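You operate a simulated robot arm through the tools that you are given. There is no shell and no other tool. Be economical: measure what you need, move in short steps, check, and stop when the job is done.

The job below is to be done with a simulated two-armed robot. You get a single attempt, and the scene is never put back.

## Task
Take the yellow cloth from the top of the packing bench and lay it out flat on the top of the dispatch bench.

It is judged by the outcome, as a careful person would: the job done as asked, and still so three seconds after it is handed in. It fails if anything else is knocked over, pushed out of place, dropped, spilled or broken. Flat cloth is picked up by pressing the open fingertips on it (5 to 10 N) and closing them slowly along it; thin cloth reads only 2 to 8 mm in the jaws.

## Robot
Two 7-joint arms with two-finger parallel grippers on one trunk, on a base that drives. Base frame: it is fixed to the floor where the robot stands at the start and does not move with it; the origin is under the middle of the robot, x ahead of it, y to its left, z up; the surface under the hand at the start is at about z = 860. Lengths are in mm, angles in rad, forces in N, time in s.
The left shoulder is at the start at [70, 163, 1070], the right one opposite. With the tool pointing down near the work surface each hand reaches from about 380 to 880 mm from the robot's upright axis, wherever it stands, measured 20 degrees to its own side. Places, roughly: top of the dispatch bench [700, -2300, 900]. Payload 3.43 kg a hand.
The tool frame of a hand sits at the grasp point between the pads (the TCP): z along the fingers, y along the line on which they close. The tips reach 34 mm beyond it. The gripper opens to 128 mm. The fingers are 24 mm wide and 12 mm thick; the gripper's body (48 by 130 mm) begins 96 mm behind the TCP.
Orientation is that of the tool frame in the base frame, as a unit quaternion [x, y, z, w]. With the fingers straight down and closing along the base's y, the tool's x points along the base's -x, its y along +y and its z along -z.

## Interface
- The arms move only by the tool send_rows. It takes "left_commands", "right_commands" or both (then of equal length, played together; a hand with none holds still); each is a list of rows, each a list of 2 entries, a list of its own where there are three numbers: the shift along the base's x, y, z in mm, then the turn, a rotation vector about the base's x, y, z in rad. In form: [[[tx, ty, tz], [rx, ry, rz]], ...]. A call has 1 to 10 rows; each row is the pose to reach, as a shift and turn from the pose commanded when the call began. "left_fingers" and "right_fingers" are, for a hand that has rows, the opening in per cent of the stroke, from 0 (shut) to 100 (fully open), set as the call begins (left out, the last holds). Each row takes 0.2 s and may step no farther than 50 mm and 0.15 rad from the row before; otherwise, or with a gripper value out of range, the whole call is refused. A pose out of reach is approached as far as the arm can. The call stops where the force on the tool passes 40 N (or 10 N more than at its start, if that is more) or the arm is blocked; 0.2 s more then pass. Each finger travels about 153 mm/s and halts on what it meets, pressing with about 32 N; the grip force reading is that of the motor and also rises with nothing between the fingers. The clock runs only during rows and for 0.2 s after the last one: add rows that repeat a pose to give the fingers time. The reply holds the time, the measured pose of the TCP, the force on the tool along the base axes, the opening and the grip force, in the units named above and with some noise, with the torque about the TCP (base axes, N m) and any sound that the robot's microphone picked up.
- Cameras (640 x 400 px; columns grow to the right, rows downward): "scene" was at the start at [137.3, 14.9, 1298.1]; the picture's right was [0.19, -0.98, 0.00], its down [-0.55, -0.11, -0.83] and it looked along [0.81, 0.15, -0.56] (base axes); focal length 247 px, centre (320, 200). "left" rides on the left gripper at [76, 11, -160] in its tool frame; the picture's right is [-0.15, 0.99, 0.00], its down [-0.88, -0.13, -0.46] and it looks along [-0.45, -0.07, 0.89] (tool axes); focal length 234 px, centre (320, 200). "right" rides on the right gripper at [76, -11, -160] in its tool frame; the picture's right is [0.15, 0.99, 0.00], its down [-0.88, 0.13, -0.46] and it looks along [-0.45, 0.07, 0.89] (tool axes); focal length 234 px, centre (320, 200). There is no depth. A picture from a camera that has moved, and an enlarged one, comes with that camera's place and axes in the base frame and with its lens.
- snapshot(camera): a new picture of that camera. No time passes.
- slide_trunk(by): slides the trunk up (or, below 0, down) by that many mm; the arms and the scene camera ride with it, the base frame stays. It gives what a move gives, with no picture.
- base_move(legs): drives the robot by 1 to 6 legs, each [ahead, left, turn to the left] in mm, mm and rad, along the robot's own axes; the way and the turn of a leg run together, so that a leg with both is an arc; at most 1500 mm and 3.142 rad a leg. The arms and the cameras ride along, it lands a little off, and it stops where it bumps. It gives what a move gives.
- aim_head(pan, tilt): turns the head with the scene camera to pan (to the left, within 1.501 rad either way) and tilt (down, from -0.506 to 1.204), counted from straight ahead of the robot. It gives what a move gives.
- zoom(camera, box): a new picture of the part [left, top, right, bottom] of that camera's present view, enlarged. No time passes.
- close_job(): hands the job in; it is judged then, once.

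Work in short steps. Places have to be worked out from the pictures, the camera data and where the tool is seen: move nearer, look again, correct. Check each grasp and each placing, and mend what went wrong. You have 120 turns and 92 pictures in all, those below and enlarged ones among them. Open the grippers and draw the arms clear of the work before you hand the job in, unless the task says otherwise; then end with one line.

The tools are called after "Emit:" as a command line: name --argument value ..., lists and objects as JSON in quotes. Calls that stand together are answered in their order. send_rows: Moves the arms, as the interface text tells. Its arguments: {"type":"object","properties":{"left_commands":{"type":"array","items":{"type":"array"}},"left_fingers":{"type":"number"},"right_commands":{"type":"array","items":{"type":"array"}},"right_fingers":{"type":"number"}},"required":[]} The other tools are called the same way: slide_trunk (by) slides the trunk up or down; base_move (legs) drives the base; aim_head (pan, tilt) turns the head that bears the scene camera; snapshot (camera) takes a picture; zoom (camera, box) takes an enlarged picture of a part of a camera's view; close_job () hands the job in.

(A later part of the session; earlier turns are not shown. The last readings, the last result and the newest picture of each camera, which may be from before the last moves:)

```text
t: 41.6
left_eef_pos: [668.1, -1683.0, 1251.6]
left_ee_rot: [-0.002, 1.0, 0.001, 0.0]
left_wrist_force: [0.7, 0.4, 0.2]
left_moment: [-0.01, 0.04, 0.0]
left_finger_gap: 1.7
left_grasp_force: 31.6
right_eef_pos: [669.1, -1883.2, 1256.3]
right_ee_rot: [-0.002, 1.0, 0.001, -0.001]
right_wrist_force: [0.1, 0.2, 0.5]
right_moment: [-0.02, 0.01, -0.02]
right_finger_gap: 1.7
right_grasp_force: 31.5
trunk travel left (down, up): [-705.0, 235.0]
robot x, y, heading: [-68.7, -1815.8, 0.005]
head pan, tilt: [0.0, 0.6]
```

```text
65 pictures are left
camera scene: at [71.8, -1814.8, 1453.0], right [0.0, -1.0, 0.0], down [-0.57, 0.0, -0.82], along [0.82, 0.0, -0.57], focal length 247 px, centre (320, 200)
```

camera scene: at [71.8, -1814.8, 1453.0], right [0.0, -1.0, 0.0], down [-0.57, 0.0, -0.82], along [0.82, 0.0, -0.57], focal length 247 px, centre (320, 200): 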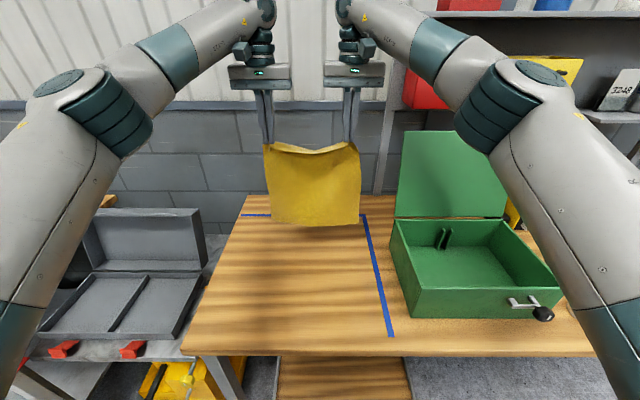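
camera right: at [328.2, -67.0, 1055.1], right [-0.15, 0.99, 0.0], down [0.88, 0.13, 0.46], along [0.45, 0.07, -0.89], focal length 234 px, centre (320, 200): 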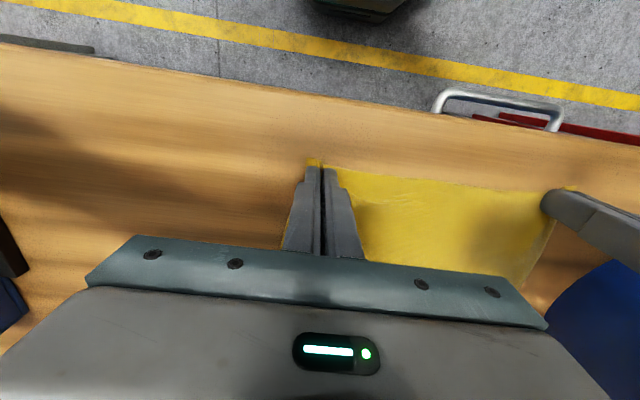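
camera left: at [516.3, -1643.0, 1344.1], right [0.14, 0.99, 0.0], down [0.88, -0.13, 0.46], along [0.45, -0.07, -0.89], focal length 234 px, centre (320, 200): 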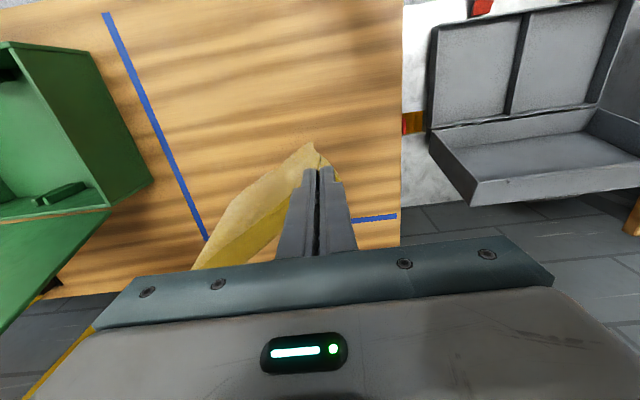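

The arm is free again with a good elbow pose. I spread the hands back to ~212 mm and shift the base 30 mm ahead and 35 mm left.

Emit:
send_rows --left_commands '[[[0, 6, 2], [0, 0, 0]], [[0, 11, 4], [0, 0, 0]], [[0, 11, 4], [0, 0, 0]]]'

Emit:
base_move --legs '[[30, 35, 0]]'

Emit:
snapshot --camera "scene"

Emit:
snapshot --camera "left"

```text
t: 42.4
left_eef_pos: [666.9, -1673.5, 1255.6]
left_ee_rot: [-0.002, 1.0, 0.0, 0.0]
left_wrist_force: [0.0, -1.1, 0.4]
left_moment: [0.0, -0.04, -0.03]
left_finger_gap: 1.7
left_grasp_force: 31.4
right_eef_pos: [669.2, -1884.1, 1255.8]
right_ee_rot: [-0.001, 1.0, 0.001, 0.0]
right_wrist_force: [-0.7, 0.9, -0.5]
right_moment: [0.02, 0.04, 0.03]
right_finger_gap: 1.7
right_grasp_force: 31.9
trunk travel left (down, up): [-705.0, 235.0]
robot x, y, heading: [-69.6, -1814.7, 0.001]
head pan, tilt: [0.0, 0.6]
```

```text
t: 43.3
left_eef_pos: [691.6, -1643.5, 1259.4]
left_ee_rot: [-0.001, 1.0, 0.001, 0.002]
left_wrist_force: [-0.5, -0.1, 0.2]
left_moment: [0.04, -0.06, 0.01]
left_finger_gap: 2.0
left_grasp_force: 31.8
right_eef_pos: [692.9, -1853.2, 1258.9]
right_ee_rot: [-0.001, 1.0, 0.002, 0.003]
right_wrist_force: [0.1, -0.9, 0.0]
right_moment: [0.07, -0.03, 0.0]
right_finger_gap: 2.0
right_grasp_force: 32.6
trunk travel left (down, up): [-705.0, 235.0]
robot x, y, heading: [-35.2, -1780.9, 0.002]
head pan, tilt: [0.0, 0.6]
```

```text
64 pictures are left
camera scene: at [96.2, -1785.0, 1453.7], right [0.0, -1.0, 0.0], down [-0.56, 0.0, -0.83], along [0.83, 0.0, -0.56], focal length 247 px, centre (320, 200)
```

scene: 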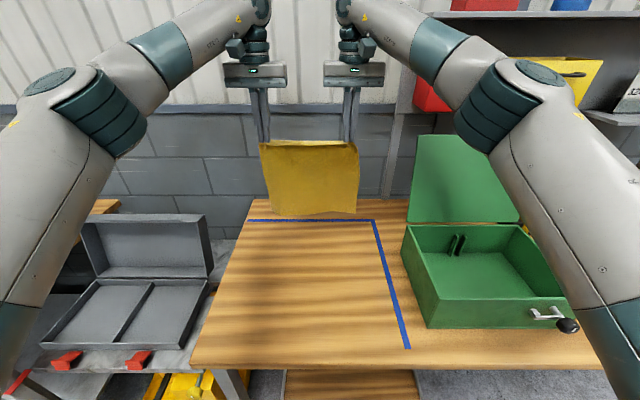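

```text
63 pictures are left
camera left: at [615.5, -1633.0, 1418.6], right [0.14, 0.99, 0.0], down [0.88, -0.13, 0.46], along [0.45, -0.06, -0.89], focal length 234 px, centre (320, 200)
```

left: 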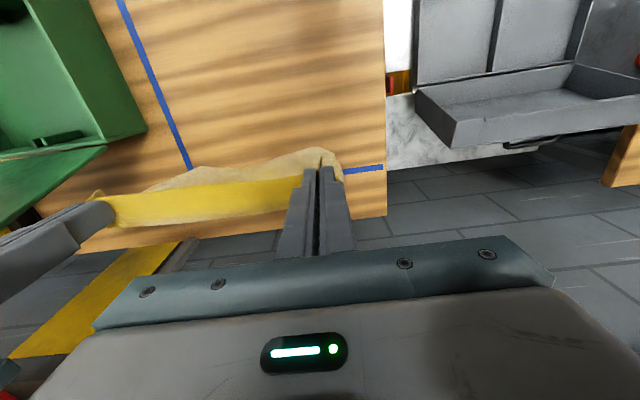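

Well placed. I repeat the arc, first with a small step to verify that both hands follow.

Emit:
send_rows --left_commands '[[[-5, 0, -15], [0, 0, 0]], [[-10, 0, -30], [0, 0, 0]], [[-10, 0, -30], [0, 0, 0]]]' --right_commands '[[[-5, 0, -15], [0, 0, 0]], [[-10, 0, -30], [0, 0, 0]], [[-10, 0, -30], [0, 0, 0]]]'

Emit:
snapshot --camera "scene"

```text
t: 44.1
left_eef_pos: [686.5, -1640.2, 1225.4]
left_ee_rot: [-0.001, 1.0, -0.001, 0.0]
left_wrist_force: [0.4, -0.7, 0.3]
left_moment: [0.03, 0.0, 0.04]
left_finger_gap: 2.0
left_grasp_force: 32.4
right_eef_pos: [688.5, -1849.0, 1225.9]
right_ee_rot: [-0.001, 1.0, -0.001, 0.0]
right_wrist_force: [1.3, 1.0, -0.4]
right_moment: [-0.04, -0.01, 0.0]
right_finger_gap: 1.9
right_grasp_force: 31.5
trunk travel left (down, up): [-705.0, 235.0]
robot x, y, heading: [-40.1, -1779.1, 0.003]
head pan, tilt: [0.0, 0.6]
```

```text
62 pictures are left
camera scene: at [101.3, -1779.2, 1453.0], right [0.0, -1.0, 0.0], down [-0.57, 0.0, -0.82], along [0.82, 0.0, -0.57], focal length 247 px, centre (320, 200)
```

scene: 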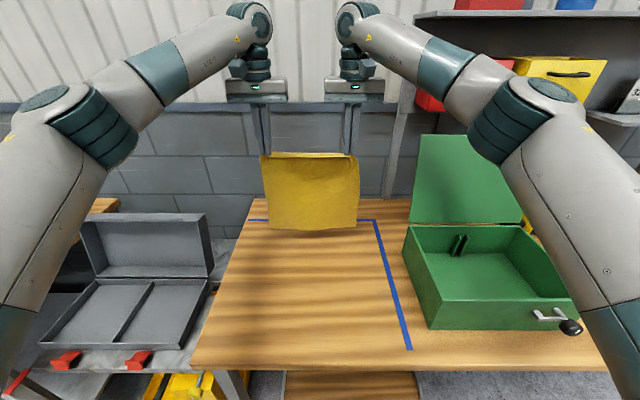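

Both follow. I continue the arc down and back towards the robot.

Emit:
send_rows --left_commands '[[[-27, 0, -17], [0, 0, 0]], [[-67, 0, -32], [0, 0, 0]], [[-107, 0, -52], [0, 0, 0]], [[-142, 0, -76], [0, 0, 0]], [[-167, 0, -102], [0, 0, 0]], [[-167, 0, -102], [0, 0, 0]]]' --right_commands '[[[-27, 0, -17], [0, 0, 0]], [[-67, 0, -32], [0, 0, 0]], [[-107, 0, -52], [0, 0, 0]], [[-142, 0, -76], [0, 0, 0]], [[-167, 0, -102], [0, 0, 0]], [[-167, 0, -102], [0, 0, 0]]]'

Emit:
snapshot --camera "scene"

Emit:
snapshot --camera "right"

```text
t: 45.5
left_eef_pos: [519.9, -1641.8, 1125.0]
left_ee_rot: [-0.002, 1.0, 0.0, 0.0]
left_wrist_force: [0.1, -0.3, 0.2]
left_moment: [0.03, 0.01, -0.02]
left_finger_gap: 1.4
left_grasp_force: 32.2
right_eef_pos: [521.5, -1850.6, 1125.4]
right_ee_rot: [-0.001, 1.0, 0.001, 0.0]
right_wrist_force: [0.0, -0.4, 0.8]
right_moment: [-0.01, 0.02, -0.02]
right_finger_gap: 1.6
right_grasp_force: 31.7
trunk travel left (down, up): [-705.0, 235.0]
robot x, y, heading: [-37.1, -1779.3, 0.002]
head pan, tilt: [0.0, 0.6]
```

```text
61 pictures are left
camera scene: at [100.3, -1780.9, 1453.1], right [0.0, -1.0, 0.0], down [-0.57, 0.0, -0.82], along [0.82, 0.0, -0.57], focal length 247 px, centre (320, 200)
```

scene: 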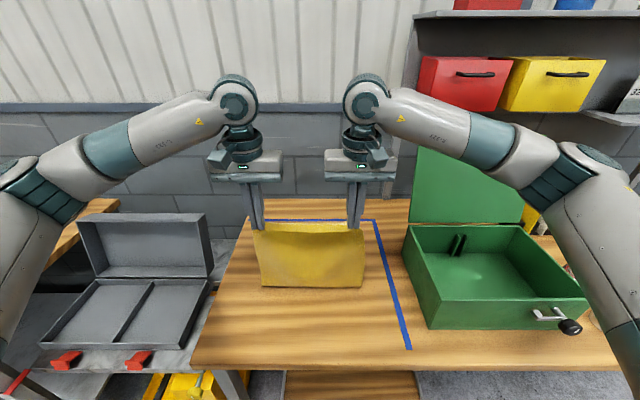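

```text
60 pictures are left
camera right: at [445.1, -1862.7, 1285.2], right [-0.15, 0.99, 0.0], down [0.88, 0.13, 0.46], along [0.45, 0.07, -0.89], focal length 234 px, centre (320, 200)
```

right: 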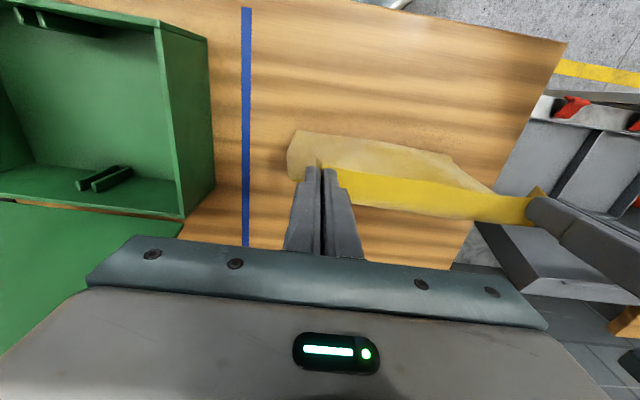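

The far edge slid along: it now trails on the bench only to about x 615, too near the front. I go back up and forward, then come down more steeply so the far edge is laid farther out.

Emit:
send_rows --left_commands '[[[15, 0, 40], [0, 0, 0]], [[40, 0, 75], [0, 0, 0]], [[70, 0, 100], [0, 0, 0]], [[105, 0, 115], [0, 0, 0]], [[145, 0, 115], [0, 0, 0]], [[175, 0, 115], [0, 0, 0]], [[175, 0, 115], [0, 0, 0]], [[175, 0, 115], [0, 0, 0]]]' --right_commands '[[[15, 0, 40], [0, 0, 0]], [[40, 0, 75], [0, 0, 0]], [[70, 0, 100], [0, 0, 0]], [[105, 0, 115], [0, 0, 0]], [[145, 0, 115], [0, 0, 0]], [[175, 0, 115], [0, 0, 0]], [[175, 0, 115], [0, 0, 0]], [[175, 0, 115], [0, 0, 0]]]'

Emit:
send_rows --left_commands '[[[0, 0, -20], [0, 0, 0]], [[0, 0, -40], [0, 0, 0]], [[0, 0, -60], [0, 0, 0]], [[0, 0, -80], [0, 0, 0]], [[0, 0, -80], [0, 0, 0]]]' --right_commands '[[[0, 0, -20], [0, 0, 0]], [[0, 0, -40], [0, 0, 0]], [[0, 0, -60], [0, 0, 0]], [[0, 0, -80], [0, 0, 0]], [[0, 0, -80], [0, 0, 0]]]'

Emit:
snapshot --camera "scene"

Emit:
snapshot --camera "right"

```text
t: 47.3
left_eef_pos: [694.2, -1639.0, 1237.6]
left_ee_rot: [-0.001, 1.0, 0.001, 0.0]
left_wrist_force: [0.2, -0.7, -0.6]
left_moment: [0.0, 0.0, 0.03]
left_finger_gap: 1.9
left_grasp_force: 32.3
right_eef_pos: [696.5, -1849.8, 1240.3]
right_ee_rot: [-0.001, 1.0, 0.0, 0.0]
right_wrist_force: [-0.4, 1.2, 0.1]
right_moment: [0.01, 0.01, 0.0]
right_finger_gap: 1.6
right_grasp_force: 32.1
trunk travel left (down, up): [-705.0, 235.0]
robot x, y, heading: [-35.5, -1778.5, 0.006]
head pan, tilt: [0.0, 0.6]
```

```text
t: 48.5
left_eef_pos: [692.2, -1638.7, 1157.8]
left_ee_rot: [-0.001, 1.0, -0.001, 0.001]
left_wrist_force: [0.6, 0.0, -0.4]
left_moment: [-0.01, -0.05, 0.01]
left_finger_gap: 1.7
left_grasp_force: 32.3
right_eef_pos: [696.0, -1849.4, 1159.5]
right_ee_rot: [-0.001, 1.0, 0.002, 0.001]
right_wrist_force: [0.4, -0.3, 0.3]
right_moment: [0.01, -0.02, -0.01]
right_finger_gap: 1.5
right_grasp_force: 31.9
trunk travel left (down, up): [-705.0, 235.0]
robot x, y, heading: [-37.9, -1780.9, 0.001]
head pan, tilt: [0.0, 0.6]
```

```text
59 pictures are left
camera scene: at [99.8, -1780.7, 1453.2], right [0.0, -1.0, 0.0], down [-0.56, 0.0, -0.83], along [0.83, 0.0, -0.56], focal length 247 px, centre (320, 200)
```

scene: 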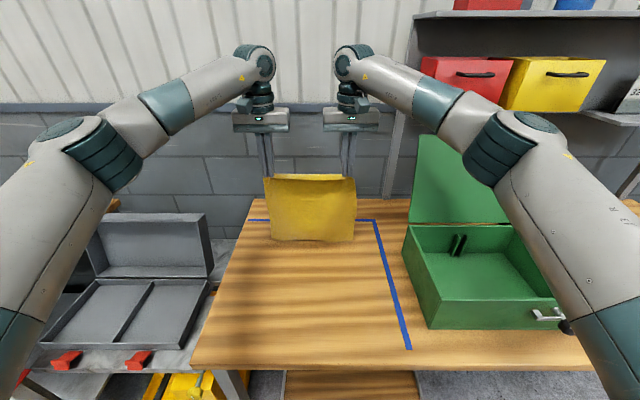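

```text
58 pictures are left
camera right: at [619.6, -1860.9, 1319.0], right [-0.15, 0.99, 0.0], down [0.88, 0.13, 0.46], along [0.45, 0.07, -0.89], focal length 234 px, centre (320, 200)
```

right: 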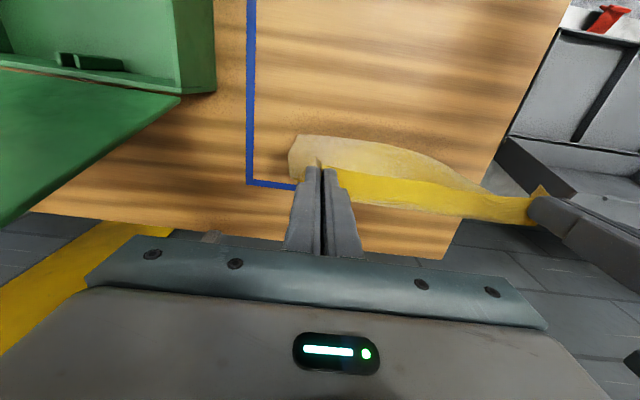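

The cloth bends under the hands with the rest lying forward. Now a 45° path (back as much as down) lays the remainder without dragging the far edge.

Emit:
send_rows --left_commands '[[[-20, 0, -22], [0, 0, 0]], [[-40, 0, -44], [0, 0, 0]], [[-60, 0, -66], [0, 0, 0]], [[-80, 0, -88], [0, 0, 0]], [[-95, 0, -104], [0, 0, 0]], [[-95, 0, -104], [0, 0, 0]]]' --right_commands '[[[-22, 0, -22], [0, 0, 0]], [[-42, 0, -44], [0, 0, 0]], [[-62, 0, -66], [0, 0, 0]], [[-82, 0, -88], [0, 0, 0]], [[-98, 0, -105], [0, 0, 0]], [[-98, 0, -105], [0, 0, 0]]]'

Emit:
snapshot --camera "scene"

Emit:
snapshot --camera "right"

```text
t: 49.9
left_eef_pos: [599.0, -1641.0, 1056.7]
left_ee_rot: [-0.002, 1.0, 0.0, 0.0]
left_wrist_force: [0.1, -0.4, -0.2]
left_moment: [0.02, -0.04, -0.01]
left_finger_gap: 1.7
left_grasp_force: 32.3
right_eef_pos: [594.4, -1851.9, 1052.8]
right_ee_rot: [0.0, 1.0, 0.0, 0.0]
right_wrist_force: [-0.3, -0.3, 0.3]
right_moment: [0.01, 0.0, -0.03]
right_finger_gap: 1.5
right_grasp_force: 32.4
trunk travel left (down, up): [-705.0, 235.0]
robot x, y, heading: [-39.5, -1776.3, 0.002]
head pan, tilt: [0.0, 0.6]
```

```text
57 pictures are left
camera scene: at [100.5, -1780.7, 1453.1], right [0.0, -1.0, 0.0], down [-0.57, 0.0, -0.82], along [0.82, 0.0, -0.57], focal length 247 px, centre (320, 200)
```

scene: 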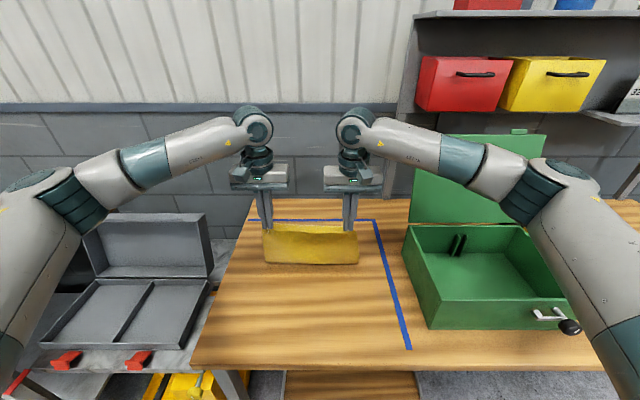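

```text
56 pictures are left
camera right: at [519.0, -1862.1, 1213.7], right [-0.15, 0.99, 0.0], down [0.88, 0.13, 0.46], along [0.45, 0.07, -0.89], focal length 234 px, centre (320, 200)
```

right: 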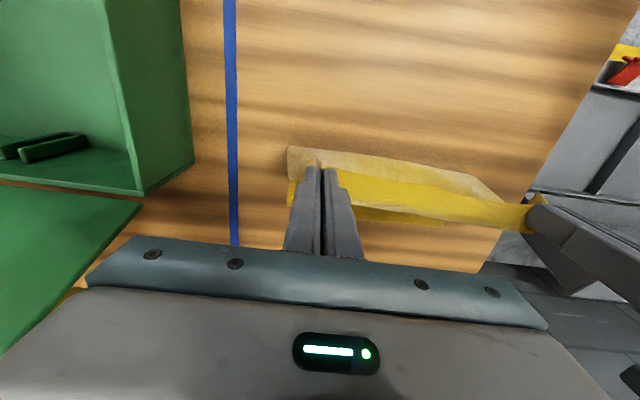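

The far edge is seen lying at x ≈ 697. I continue so that the near edge comes down at about x 410, stopping slightly above the bench.

Emit:
send_rows --left_commands '[[[-39, 0, -31], [0, 0, 0]], [[-74, 0, -55], [0, 0, 0]], [[-109, 0, -79], [0, 0, 0]], [[-144, 0, -97], [0, 0, 0]], [[-174, 0, -110], [0, 0, 0]], [[-185, 0, -112], [0, 0, 0]], [[-185, 0, -112], [0, 0, 0]]]' --right_commands '[[[-34, 0, -27], [0, 0, 0]], [[-69, 0, -51], [0, 0, 0]], [[-104, 0, -75], [0, 0, 0]], [[-139, 0, -93], [0, 0, 0]], [[-169, 0, -106], [0, 0, 0]], [[-180, 0, -108], [0, 0, 0]], [[-180, 0, -108], [0, 0, 0]]]'

Emit:
snapshot --camera "scene"

Emit:
snapshot --camera "right"

```text
t: 51.5
left_eef_pos: [414.8, -1640.6, 942.9]
left_ee_rot: [-0.001, 1.0, 0.001, -0.001]
left_wrist_force: [-0.1, 0.4, 0.1]
left_moment: [-0.01, 0.04, 0.03]
left_finger_gap: 1.5
left_grasp_force: 31.7
right_eef_pos: [417.7, -1849.4, 948.2]
right_ee_rot: [-0.001, 1.0, 0.002, 0.0]
right_wrist_force: [0.8, 0.3, 0.2]
right_moment: [0.0, 0.01, -0.03]
right_finger_gap: 1.8
right_grasp_force: 32.1
trunk travel left (down, up): [-705.0, 235.0]
robot x, y, heading: [-41.1, -1782.0, 0.003]
head pan, tilt: [0.0, 0.6]
```

```text
55 pictures are left
camera scene: at [100.3, -1780.7, 1453.1], right [0.0, -1.0, 0.0], down [-0.57, 0.0, -0.82], along [0.82, 0.0, -0.57], focal length 247 px, centre (320, 200)
```

scene: 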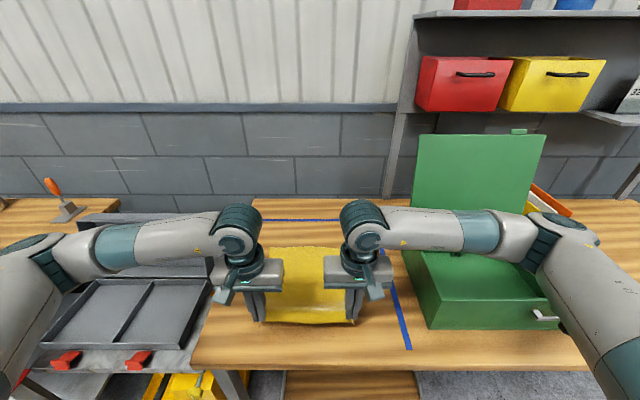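

```text
54 pictures are left
camera right: at [341.4, -1860.7, 1108.1], right [-0.15, 0.99, 0.0], down [0.88, 0.13, 0.46], along [0.45, 0.07, -0.89], focal length 234 px, centre (320, 200)
```

right: 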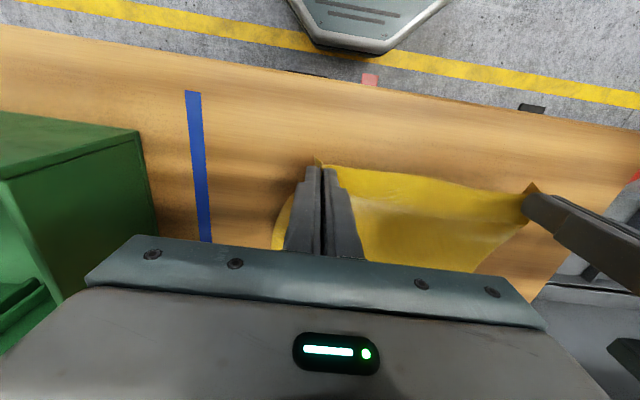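

Nearly down. The far edge seems nearer than it should be; I zoom to look for slack.

Emit:
zoom --camera "scene" --box '[210, 210, 420, 350]'

Emit:
snapshot --camera "left"

```text
2.86 times, centred on (315, 280) of scene
camera zoom: at [100.3, -1780.7, 1453.1], right [0.0, -1.0, 0.0], down [-0.57, 0.0, -0.82], along [0.82, 0.0, -0.57], focal length 707 px, centre (334, -29)
```

zoom: 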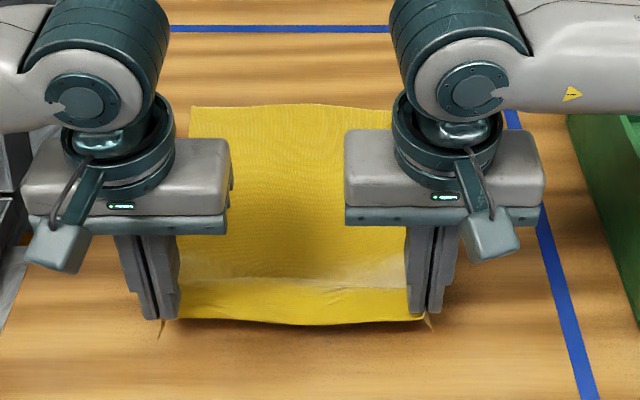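

```text
52 pictures are left
camera left: at [337.7, -1630.3, 1102.7], right [0.14, 0.99, 0.0], down [0.88, -0.13, 0.46], along [0.45, -0.07, -0.89], focal length 234 px, centre (320, 200)
```

left: 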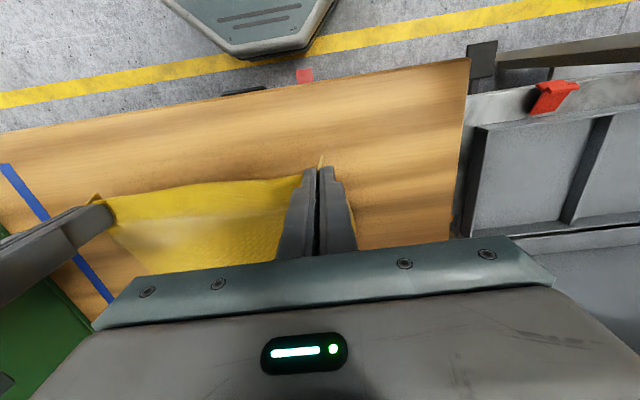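

There is ~45 mm slack and the far edge has slid to x ≈ 655, which would put the near edge on the brink of the bench. I lift again and redo it from farther forward and with a steeper path.

Emit:
send_rows --left_commands '[[[10, 0, 45], [0, 0, 0]], [[25, 0, 90], [0, 0, 0]], [[45, 0, 135], [0, 0, 0]], [[70, 0, 178], [0, 0, 0]], [[100, 0, 215], [0, 0, 0]], [[135, 0, 245], [0, 0, 0]], [[170, 0, 270], [0, 0, 0]], [[210, 0, 290], [0, 0, 0]], [[250, 0, 300], [0, 0, 0]], [[280, 0, 305], [0, 0, 0]]]' --right_commands '[[[10, 0, 45], [0, 0, 0]], [[25, 0, 90], [0, 0, 0]], [[45, 0, 135], [0, 0, 0]], [[70, 0, 178], [0, 0, 0]], [[100, 0, 215], [0, 0, 0]], [[135, 0, 245], [0, 0, 0]], [[170, 0, 270], [0, 0, 0]], [[210, 0, 290], [0, 0, 0]], [[250, 0, 300], [0, 0, 0]], [[280, 0, 305], [0, 0, 0]]]'

Emit:
base_move --legs '[[40, 0, 0]]'

Emit:
snapshot --camera "scene"

```text
t: 53.7
left_eef_pos: [693.1, -1635.6, 1244.1]
left_ee_rot: [-0.001, 1.0, 0.0, 0.0]
left_wrist_force: [0.8, -0.7, -0.2]
left_moment: [0.01, 0.0, -0.01]
left_finger_gap: 1.6
left_grasp_force: 32.2
right_eef_pos: [696.9, -1845.1, 1252.9]
right_ee_rot: [0.0, 1.0, 0.0, 0.0]
right_wrist_force: [-0.9, -0.6, 0.1]
right_moment: [-0.02, 0.01, 0.01]
right_finger_gap: 1.7
right_grasp_force: 32.0
trunk travel left (down, up): [-705.0, 235.0]
robot x, y, heading: [-37.7, -1776.4, 0.004]
head pan, tilt: [0.0, 0.6]
```

```text
t: 54.6
left_eef_pos: [723.8, -1636.9, 1249.6]
left_ee_rot: [-0.002, 1.0, 0.0, 0.004]
left_wrist_force: [-0.8, 0.2, 0.5]
left_moment: [0.02, -0.09, -0.01]
left_finger_gap: 1.5
left_grasp_force: 31.9
right_eef_pos: [727.4, -1847.0, 1257.4]
right_ee_rot: [-0.001, 1.0, 0.002, 0.004]
right_wrist_force: [-0.7, -0.4, 1.7]
right_moment: [0.01, -0.07, -0.01]
right_finger_gap: 1.7
right_grasp_force: 31.7
trunk travel left (down, up): [-705.0, 235.0]
robot x, y, heading: [-2.8, -1782.3, -0.002]
head pan, tilt: [0.0, 0.6]
```

```text
51 pictures are left
camera scene: at [131.1, -1780.8, 1454.1], right [0.0, -1.0, 0.0], down [-0.56, 0.0, -0.83], along [0.83, 0.0, -0.56], focal length 247 px, centre (320, 200)
```

scene: 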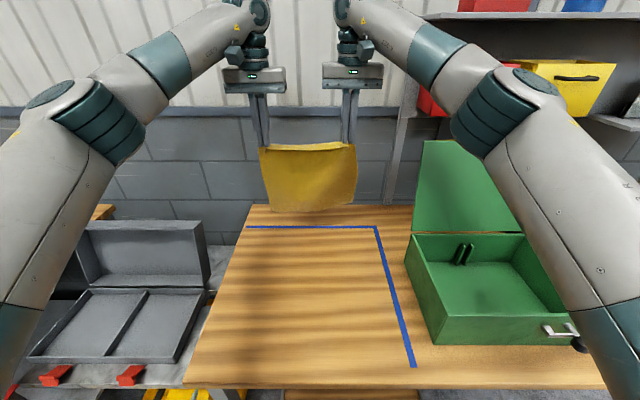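

Now straight down to leave a good length lying forward.

Emit:
send_rows --left_commands '[[[0, 0, -20], [0, 0, 0]], [[0, 0, -42], [0, 0, 0]], [[0, 0, -64], [0, 0, 0]], [[-4, 0, -86], [0, 0, 0]], [[-12, 0, -108], [0, 0, 0]], [[-22, 0, -128], [0, 0, 0]], [[-34, 0, -148], [0, 0, 0]], [[-34, 0, -148], [0, 0, 0]]]' --right_commands '[[[0, 0, -24], [0, 0, 0]], [[0, 0, -48], [0, 0, 0]], [[0, 0, -70], [0, 0, 0]], [[-4, 0, -92], [0, 0, 0]], [[-12, 0, -114], [0, 0, 0]], [[-22, 0, -134], [0, 0, 0]], [[-34, 0, -154], [0, 0, 0]], [[-34, 0, -154], [0, 0, 0]]]'

Emit:
snapshot --camera "right"

Emit:
snapshot --camera "scene"

```text
t: 56.4
left_eef_pos: [694.2, -1636.3, 1097.8]
left_ee_rot: [0.0, 1.0, 0.0, 0.0]
left_wrist_force: [0.1, 0.0, 0.3]
left_moment: [-0.01, -0.01, 0.01]
left_finger_gap: 1.7
left_grasp_force: 31.9
right_eef_pos: [700.0, -1848.1, 1100.0]
right_ee_rot: [-0.001, 1.0, 0.001, 0.001]
right_wrist_force: [1.2, 1.1, -0.3]
right_moment: [-0.01, -0.02, 0.0]
right_finger_gap: 2.1
right_grasp_force: 32.5
trunk travel left (down, up): [-705.0, 235.0]
robot x, y, heading: [1.5, -1779.7, -0.0]
head pan, tilt: [0.0, 0.6]
```

```text
50 pictures are left
camera right: at [623.7, -1858.6, 1259.5], right [-0.15, 0.99, 0.0], down [0.88, 0.13, 0.46], along [0.45, 0.07, -0.89], focal length 234 px, centre (320, 200)
```

right: 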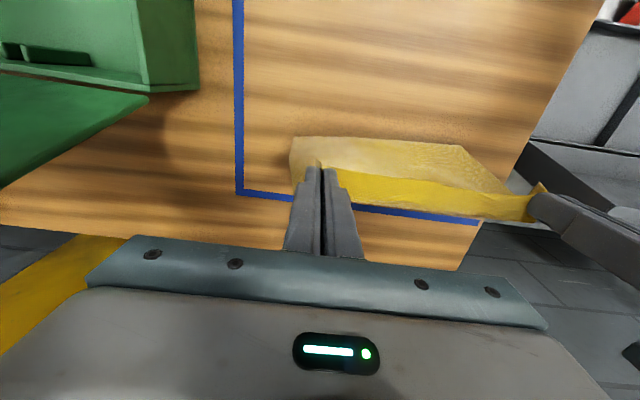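

```text
49 pictures are left
camera scene: at [138.3, -1780.6, 1453.1], right [0.0, -1.0, 0.0], down [-0.57, 0.0, -0.82], along [0.82, 0.0, -0.57], focal length 247 px, centre (320, 200)
```

scene: 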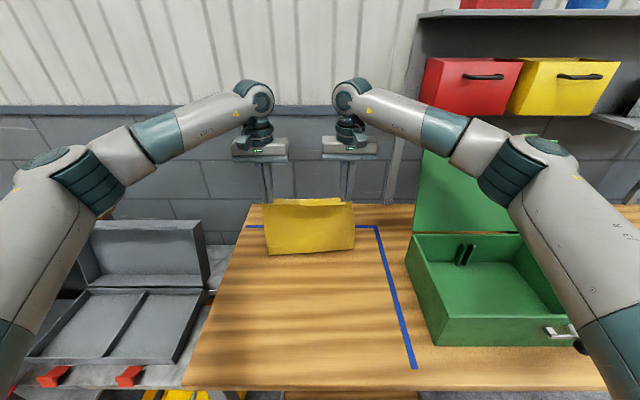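

Good: bend at x ≈ 660 and the far edge estimated near x 775. I continue downwards gently.

Emit:
send_rows --left_commands '[[[-12, 0, -22], [0, 0, 0]], [[-26, 0, -44], [0, 0, 0]], [[-44, 0, -66], [0, 0, 0]], [[-64, 0, -84], [0, 0, 0]], [[-84, 0, -100], [0, 0, 0]], [[-84, 0, -100], [0, 0, 0]]]' --right_commands '[[[-15, 0, -22], [0, 0, 0]], [[-30, 0, -44], [0, 0, 0]], [[-48, 0, -66], [0, 0, 0]], [[-68, 0, -85], [0, 0, 0]], [[-88, 0, -102], [0, 0, 0]], [[-88, 0, -102], [0, 0, 0]]]'

Emit:
snapshot --camera "right"

Emit:
snapshot --camera "scene"

```text
t: 57.8
left_eef_pos: [611.7, -1636.9, 997.8]
left_ee_rot: [-0.001, 1.0, 0.0, 0.001]
left_wrist_force: [0.7, -0.7, -0.9]
left_moment: [0.0, -0.01, -0.02]
left_finger_gap: 1.3
left_grasp_force: 32.3
right_eef_pos: [615.2, -1849.3, 996.7]
right_ee_rot: [-0.002, 1.0, 0.001, 0.002]
right_wrist_force: [-0.6, 0.8, -0.1]
right_moment: [-0.01, -0.02, -0.01]
right_finger_gap: 1.3
right_grasp_force: 31.9
trunk travel left (down, up): [-705.0, 235.0]
robot x, y, heading: [-0.7, -1778.2, -0.001]
head pan, tilt: [0.0, 0.6]
```

```text
48 pictures are left
camera right: at [538.7, -1859.4, 1156.7], right [-0.15, 0.99, 0.0], down [0.88, 0.13, 0.46], along [0.45, 0.07, -0.89], focal length 234 px, centre (320, 200)
```

right: 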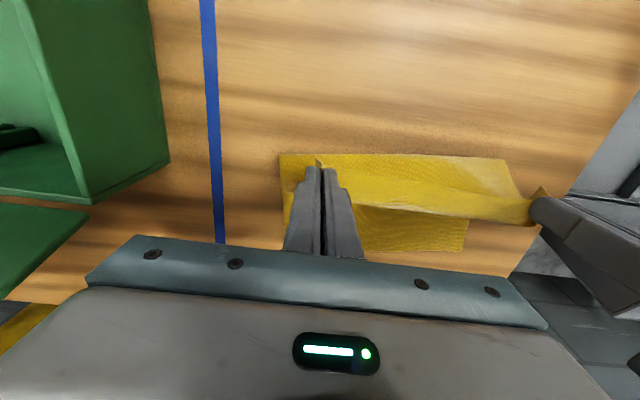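

```text
47 pictures are left
camera scene: at [138.5, -1780.7, 1453.1], right [0.0, -1.0, 0.0], down [-0.57, 0.0, -0.82], along [0.82, 0.0, -0.57], focal length 247 px, centre (320, 200)
```

scene: 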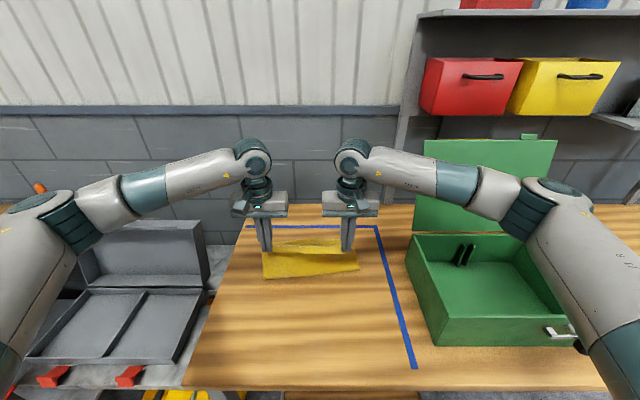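

Far edge now at x ≈ 725. I bring the hands back and down to lay the rest, to x ≈ 437.

Emit:
send_rows --left_commands '[[[-25, 0, -8], [0, 0, 0]], [[-55, 0, -18], [0, 0, 0]], [[-85, 0, -28], [0, 0, 0]], [[-115, 0, -38], [0, 0, 0]], [[-145, 0, -47], [0, 0, 0]], [[-170, 0, -53], [0, 0, 0]], [[-170, 0, -53], [0, 0, 0]]]' --right_commands '[[[-28, 0, -8], [0, 0, 0]], [[-58, 0, -18], [0, 0, 0]], [[-88, 0, -28], [0, 0, 0]], [[-118, 0, -38], [0, 0, 0]], [[-148, 0, -46], [0, 0, 0]], [[-173, 0, -52], [0, 0, 0]], [[-173, 0, -52], [0, 0, 0]]]'

Emit:
snapshot --camera "right"

Emit:
zoom --camera "scene" --box '[200, 210, 440, 370]'

```text
t: 59.4
left_eef_pos: [442.5, -1639.6, 947.0]
left_ee_rot: [-0.001, 1.0, 0.0, 0.001]
left_wrist_force: [0.0, 0.7, 0.1]
left_moment: [-0.02, 0.05, 0.02]
left_finger_gap: 1.5
left_grasp_force: 31.7
right_eef_pos: [436.3, -1849.6, 945.5]
right_ee_rot: [-0.001, 1.0, 0.001, 0.001]
right_wrist_force: [0.3, 0.1, 0.0]
right_moment: [-0.01, 0.01, 0.01]
right_finger_gap: 1.6
right_grasp_force: 32.5
trunk travel left (down, up): [-705.0, 235.0]
robot x, y, heading: [2.9, -1778.5, 0.001]
head pan, tilt: [0.0, 0.6]
```

```text
46 pictures are left
camera right: at [361.0, -1860.0, 1105.2], right [-0.15, 0.99, 0.0], down [0.88, 0.13, 0.46], along [0.45, 0.07, -0.89], focal length 234 px, centre (320, 200)
```

right: 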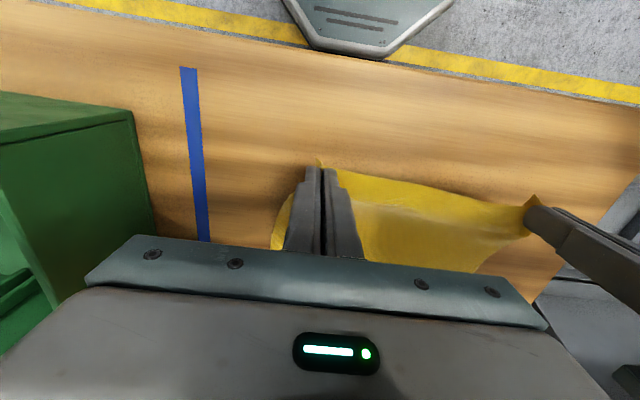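

```text
2.50 times, centred on (320, 290) of scene
camera zoom: at [138.7, -1780.6, 1453.1], right [0.0, -1.0, 0.0], down [-0.57, 0.0, -0.82], along [0.82, 0.0, -0.57], focal length 618 px, centre (320, -25)
```

zoom: 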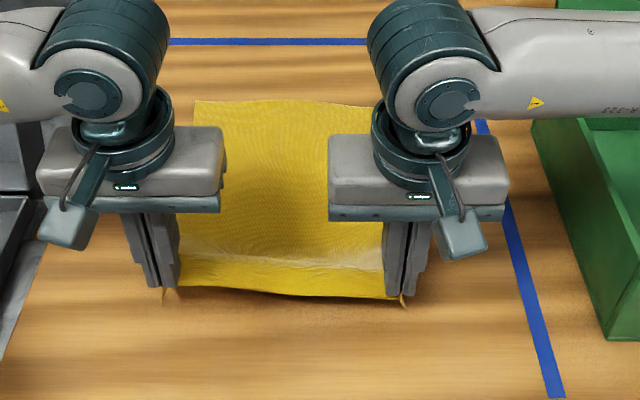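

Some slack remains (far edge ≈ 670, hands 439); the bench front is at x ≈ 340. Pulling back ~50 mm low over the top will take the slack out and still leave the cloth wholly on the bench.

Emit:
send_rows --left_commands '[[[-15, 0, -4], [0, 0, 0]], [[-28, 0, -8], [0, 0, 0]], [[-40, 0, -9], [0, 0, 0]], [[-48, 0, -9], [0, 0, 0]], [[-48, 0, -9], [0, 0, 0]]]' --right_commands '[[[-12, 0, -4], [0, 0, 0]], [[-24, 0, -7], [0, 0, 0]], [[-34, 0, -8], [0, 0, 0]], [[-42, 0, -8], [0, 0, 0]], [[-42, 0, -8], [0, 0, 0]]]'

Emit:
snapshot --camera "right"

Emit:
zoom --camera "scene" --box '[200, 230, 440, 390]'

```text
t: 60.6
left_eef_pos: [393.7, -1638.1, 936.3]
left_ee_rot: [-0.001, 1.0, -0.001, 0.001]
left_wrist_force: [-0.1, -0.1, -0.8]
left_moment: [0.03, 0.03, 0.0]
left_finger_gap: 1.7
left_grasp_force: 32.2
right_eef_pos: [397.3, -1847.5, 935.4]
right_ee_rot: [-0.001, 1.0, 0.001, 0.002]
right_wrist_force: [0.5, 0.3, -0.2]
right_moment: [-0.01, -0.04, 0.02]
right_finger_gap: 1.7
right_grasp_force: 31.8
trunk travel left (down, up): [-705.0, 235.0]
robot x, y, heading: [-0.7, -1780.1, 0.001]
head pan, tilt: [0.0, 0.6]
```

```text
44 pictures are left
camera right: at [322.1, -1857.9, 1096.7], right [-0.15, 0.99, 0.0], down [0.88, 0.13, 0.46], along [0.45, 0.07, -0.89], focal length 234 px, centre (320, 200)
```

right: 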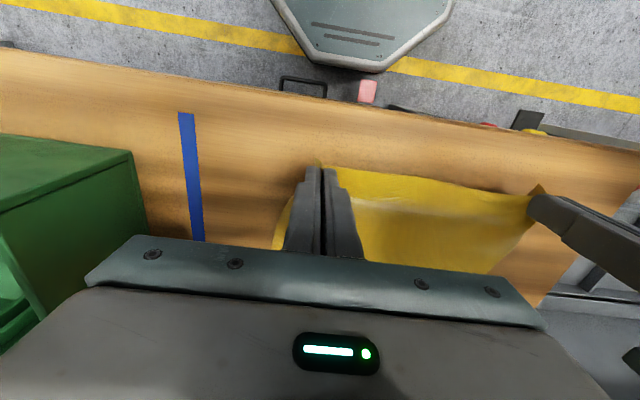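

```text
2.50 times, centred on (320, 310) of scene
camera zoom: at [138.4, -1780.6, 1453.1], right [0.0, -1.0, 0.0], down [-0.57, 0.0, -0.82], along [0.82, 0.0, -0.57], focal length 618 px, centre (320, -75)
```

zoom: 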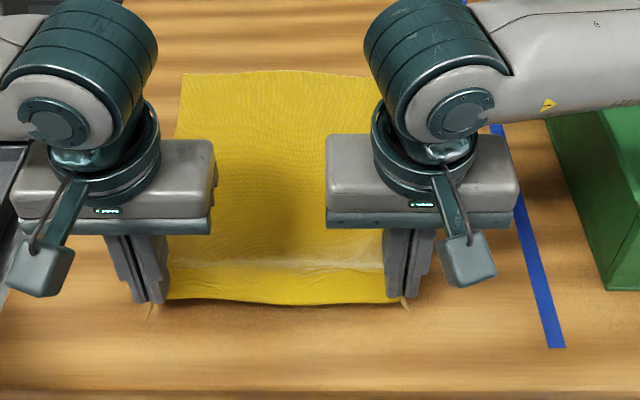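

Hand-to-far-edge distance stays constant, so the cloth is taut, and there is no contact at tip height 901: the bench top is a bit lower than 900. I lower in small steps to find it.

Emit:
send_rows --left_commands '[[[0, 0, -4], [0, 0, 0]], [[-1, 0, -8], [0, 0, 0]], [[-2, 0, -12], [0, 0, 0]], [[-3, 0, -16], [0, 0, 0]], [[-3, 0, -16], [0, 0, 0]]]' --right_commands '[[[0, 0, -4], [0, 0, 0]], [[-1, 0, -8], [0, 0, 0]], [[-2, 0, -12], [0, 0, 0]], [[-3, 0, -16], [0, 0, 0]], [[-3, 0, -16], [0, 0, 0]]]'

```text
t: 61.8
left_eef_pos: [390.8, -1637.5, 920.2]
left_ee_rot: [-0.001, 1.0, 0.0, 0.001]
left_wrist_force: [0.5, -0.1, 0.7]
left_moment: [0.01, 0.0, 0.0]
left_finger_gap: 1.5
left_grasp_force: 31.7
right_eef_pos: [395.9, -1846.3, 921.9]
right_ee_rot: [-0.001, 1.0, 0.0, 0.001]
right_wrist_force: [0.2, -0.8, 0.0]
right_moment: [-0.04, -0.04, 0.02]
right_finger_gap: 1.6
right_grasp_force: 32.0
trunk travel left (down, up): [-705.0, 235.0]
robot x, y, heading: [0.9, -1777.7, 0.0]
head pan, tilt: [0.0, 0.6]
```

Still no contact; continuing in small steps.

Emit:
send_rows --left_commands '[[[0, 0, -3], [0, 0, 0]], [[-1, 0, -6], [0, 0, 0]], [[-1, 0, -9], [0, 0, 0]], [[-1, 0, -9], [0, 0, 0]]]' --right_commands '[[[0, 0, -3], [0, 0, 0]], [[-1, 0, -6], [0, 0, 0]], [[-1, 0, -9], [0, 0, 0]], [[-1, 0, -9], [0, 0, 0]]]'

Emit:
zoom --camera "scene" --box '[200, 230, 440, 390]'

```text
t: 62.8
left_eef_pos: [390.3, -1637.8, 909.0]
left_ee_rot: [0.0, 1.0, 0.0, 0.001]
left_wrist_force: [-0.3, 0.2, 0.1]
left_moment: [0.01, 0.0, 0.0]
left_finger_gap: 1.7
left_grasp_force: 31.0
right_eef_pos: [395.2, -1846.9, 911.3]
right_ee_rot: [-0.001, 1.0, 0.002, 0.001]
right_wrist_force: [0.5, -0.4, -0.4]
right_moment: [-0.03, -0.02, -0.01]
right_finger_gap: 1.9
right_grasp_force: 32.0
trunk travel left (down, up): [-705.0, 235.0]
robot x, y, heading: [-0.3, -1782.7, -0.002]
head pan, tilt: [0.0, 0.6]
```

```text
2.50 times, centred on (320, 310) of scene
camera zoom: at [138.2, -1780.6, 1453.1], right [0.0, -1.0, 0.0], down [-0.57, 0.0, -0.82], along [0.82, 0.0, -0.57], focal length 618 px, centre (320, -75)
```

zoom: 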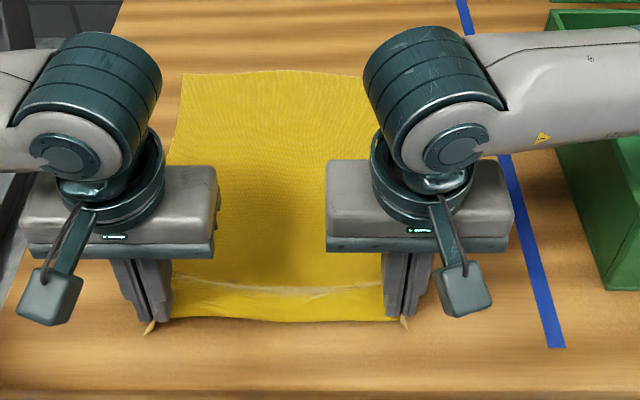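

Still a few mm above. I expect contact around TCP z 894–900; continuing more finely.

Emit:
send_rows --left_commands '[[[0, 0, -3], [0, 0, 0]], [[0, 0, -6], [0, 0, 0]], [[0, 0, -9], [0, 0, 0]], [[0, 0, -11], [0, 0, 0]], [[0, 0, -11], [0, 0, 0]]]' --right_commands '[[[-1, 0, -4], [0, 0, 0]], [[-2, 0, -8], [0, 0, 0]], [[-3, 0, -11], [0, 0, 0]], [[-3, 0, -13], [0, 0, 0]], [[-3, 0, -13], [0, 0, 0]]]'

```text
t: 64.0
left_eef_pos: [390.4, -1636.4, 899.1]
left_ee_rot: [0.0, 1.0, 0.0, 0.001]
left_wrist_force: [-0.7, 0.2, -0.6]
left_moment: [-0.02, -0.04, 0.02]
left_finger_gap: 1.8
left_grasp_force: 32.1
right_eef_pos: [390.6, -1846.4, 898.5]
right_ee_rot: [-0.001, 1.0, 0.001, 0.001]
right_wrist_force: [-0.8, 0.5, -0.7]
right_moment: [0.0, 0.03, -0.01]
right_finger_gap: 1.4
right_grasp_force: 32.1
trunk travel left (down, up): [-705.0, 235.0]
robot x, y, heading: [5.7, -1776.2, 0.0]
head pan, tilt: [0.0, 0.6]
```

Still no force; a few millimetres more.

Emit:
send_rows --left_commands '[[[0, 0, -2], [0, 0, 0]], [[0, 0, -4], [0, 0, 0]], [[0, 0, -5], [0, 0, 0]], [[0, 0, -5], [0, 0, 0]]]' --right_commands '[[[0, 0, -2], [0, 0, 0]], [[0, 0, -4], [0, 0, 0]], [[0, 0, -5], [0, 0, 0]], [[0, 0, -5], [0, 0, 0]]]'

Emit:
snapshot --camera "scene"

```text
t: 65.0
left_eef_pos: [390.6, -1636.6, 895.6]
left_ee_rot: [-0.001, 1.0, 0.0, 0.001]
left_wrist_force: [1.6, 0.9, 10.4]
left_moment: [0.01, -0.1, 0.0]
left_finger_gap: 1.7
left_grasp_force: 32.0
right_eef_pos: [391.7, -1846.7, 894.9]
right_ee_rot: [-0.001, 1.0, 0.001, 0.001]
right_wrist_force: [2.7, 0.8, 13.5]
right_moment: [-0.03, -0.04, 0.02]
right_finger_gap: 1.7
right_grasp_force: 32.3
trunk travel left (down, up): [-705.0, 235.0]
robot x, y, heading: [-0.4, -1781.9, 0.003]
head pan, tilt: [0.0, 0.6]
```

```text
41 pictures are left
camera scene: at [137.1, -1780.7, 1453.6], right [0.0, -1.0, 0.0], down [-0.56, 0.0, -0.83], along [0.83, 0.0, -0.56], focal length 247 px, centre (320, 200)
```

scene: 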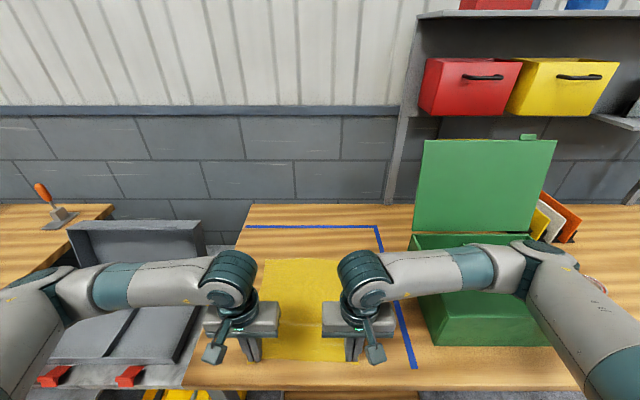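

Contact at the same 860 level; cloth lies x ≈ 378–677. I ease to light contact and open slowly with the tips pressed so the pinched fold is spread out again.

Emit:
send_rows --left_commands '[[[0, 0, 0.6], [0, 0, 0]], [[0, 0, 0.6], [0, 0, 0]]]' --right_commands '[[[0, 0, 1.2], [0, 0, 0]], [[0, 0, 1.2], [0, 0, 0]]]' --left_fingers 5 --right_fingers 5

Emit:
send_rows --left_commands '[[[0, 0, 0], [0, 0, 0]], [[0, 0, 0], [0, 0, 0]]]' --right_commands '[[[0, 0, 0], [0, 0, 0]], [[0, 0, 0], [0, 0, 0]]]' --left_fingers 12 --right_fingers 12

Emit:
send_rows --left_commands '[[[0, 0, 0], [0, 0, 0]], [[0, 0, 0], [0, 0, 0]]]' --right_commands '[[[0, 0, 0], [0, 0, 0]], [[0, 0, 0], [0, 0, 0]]]' --left_fingers 20 --right_fingers 20

Emit:
send_rows --left_commands '[[[0, 0, 0], [0, 0, 0]], [[0, 0, 0], [0, 0, 0]]]' --right_commands '[[[0, 0, 0], [0, 0, 0]], [[0, 0, 0], [0, 0, 0]]]' --left_fingers 31 --right_fingers 31

Emit:
snapshot --camera "left"

Emit:
snapshot --camera "right"

```text
t: 65.6
left_eef_pos: [390.0, -1638.2, 895.1]
left_ee_rot: [-0.001, 1.0, -0.001, 0.002]
left_wrist_force: [1.1, -1.3, 9.9]
left_moment: [-0.02, 0.01, -0.01]
left_finger_gap: 5.5
left_grasp_force: 0.0
right_eef_pos: [389.3, -1847.2, 894.5]
right_ee_rot: [-0.001, 1.0, 0.0, 0.001]
right_wrist_force: [0.2, -0.3, -0.1]
right_moment: [0.0, -0.04, -0.01]
right_finger_gap: 6.5
right_grasp_force: 0.0
trunk travel left (down, up): [-705.0, 235.0]
robot x, y, heading: [0.1, -1775.5, 0.004]
head pan, tilt: [0.0, 0.6]
```

```text
t: 66.2
left_eef_pos: [390.1, -1636.3, 895.1]
left_ee_rot: [-0.001, 1.0, 0.0, 0.001]
left_wrist_force: [0.1, -1.4, 9.3]
left_moment: [-0.02, 0.04, 0.01]
left_finger_gap: 14.8
left_grasp_force: 0.0
right_eef_pos: [389.4, -1846.8, 896.2]
right_ee_rot: [0.0, 1.0, 0.0, 0.001]
right_wrist_force: [-0.5, -0.5, -0.3]
right_moment: [-0.01, 0.02, 0.01]
right_finger_gap: 15.2
right_grasp_force: 0.1
trunk travel left (down, up): [-705.0, 235.0]
robot x, y, heading: [0.0, -1780.8, 0.001]
head pan, tilt: [0.0, 0.6]
```

```text
t: 66.8
left_eef_pos: [389.3, -1638.1, 895.0]
left_ee_rot: [-0.001, 1.0, 0.0, 0.001]
left_wrist_force: [-0.6, -1.0, 8.9]
left_moment: [0.02, 0.01, 0.06]
left_finger_gap: 23.2
left_grasp_force: 0.1
right_eef_pos: [389.2, -1846.4, 896.9]
right_ee_rot: [-0.001, 1.0, 0.001, 0.001]
right_wrist_force: [0.0, 0.2, 0.0]
right_moment: [-0.01, -0.01, 0.0]
right_finger_gap: 25.7
right_grasp_force: 0.0
trunk travel left (down, up): [-705.0, 235.0]
robot x, y, heading: [-2.0, -1776.2, 0.004]
head pan, tilt: [0.0, 0.6]
```

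```text
t: 67.4
left_eef_pos: [390.2, -1637.5, 894.8]
left_ee_rot: [-0.001, 1.0, -0.001, 0.001]
left_wrist_force: [-0.1, -2.2, 8.4]
left_moment: [-0.02, 0.02, -0.03]
left_finger_gap: 37.1
left_grasp_force: 0.0
right_eef_pos: [390.3, -1846.7, 896.1]
right_ee_rot: [0.0, 1.0, 0.001, 0.001]
right_wrist_force: [0.3, -0.5, 0.0]
right_moment: [-0.01, 0.0, -0.04]
right_finger_gap: 39.8
right_grasp_force: 0.1
trunk travel left (down, up): [-705.0, 235.0]
robot x, y, heading: [-1.4, -1781.1, 0.004]
head pan, tilt: [0.0, 0.6]
```

```text
40 pictures are left
camera left: at [313.6, -1626.3, 1055.2], right [0.15, 0.99, 0.0], down [0.88, -0.13, 0.46], along [0.45, -0.07, -0.89], focal length 234 px, centre (320, 200)
```

left: 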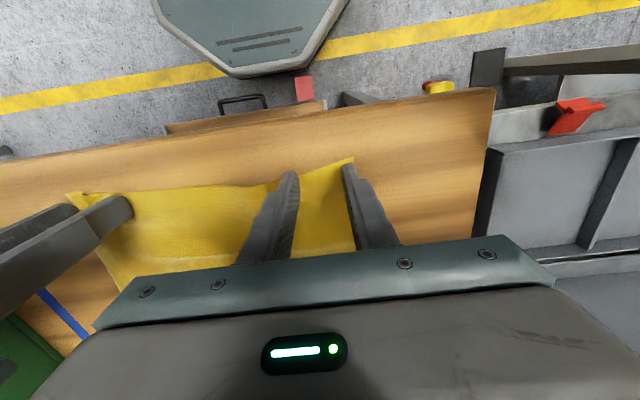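

```text
39 pictures are left
camera right: at [313.9, -1857.9, 1056.0], right [-0.15, 0.99, 0.0], down [0.88, 0.13, 0.46], along [0.45, 0.07, -0.89], focal length 234 px, centre (320, 200)
```

right: 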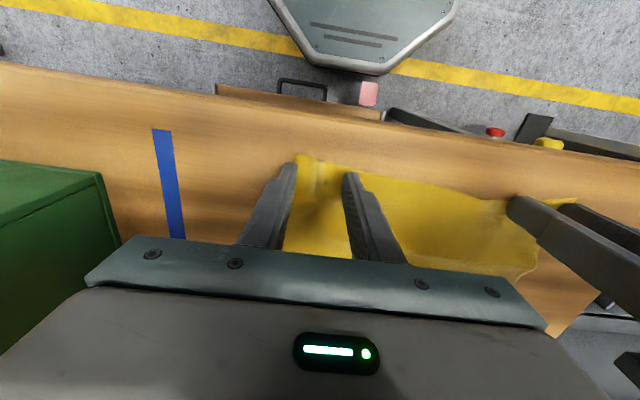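

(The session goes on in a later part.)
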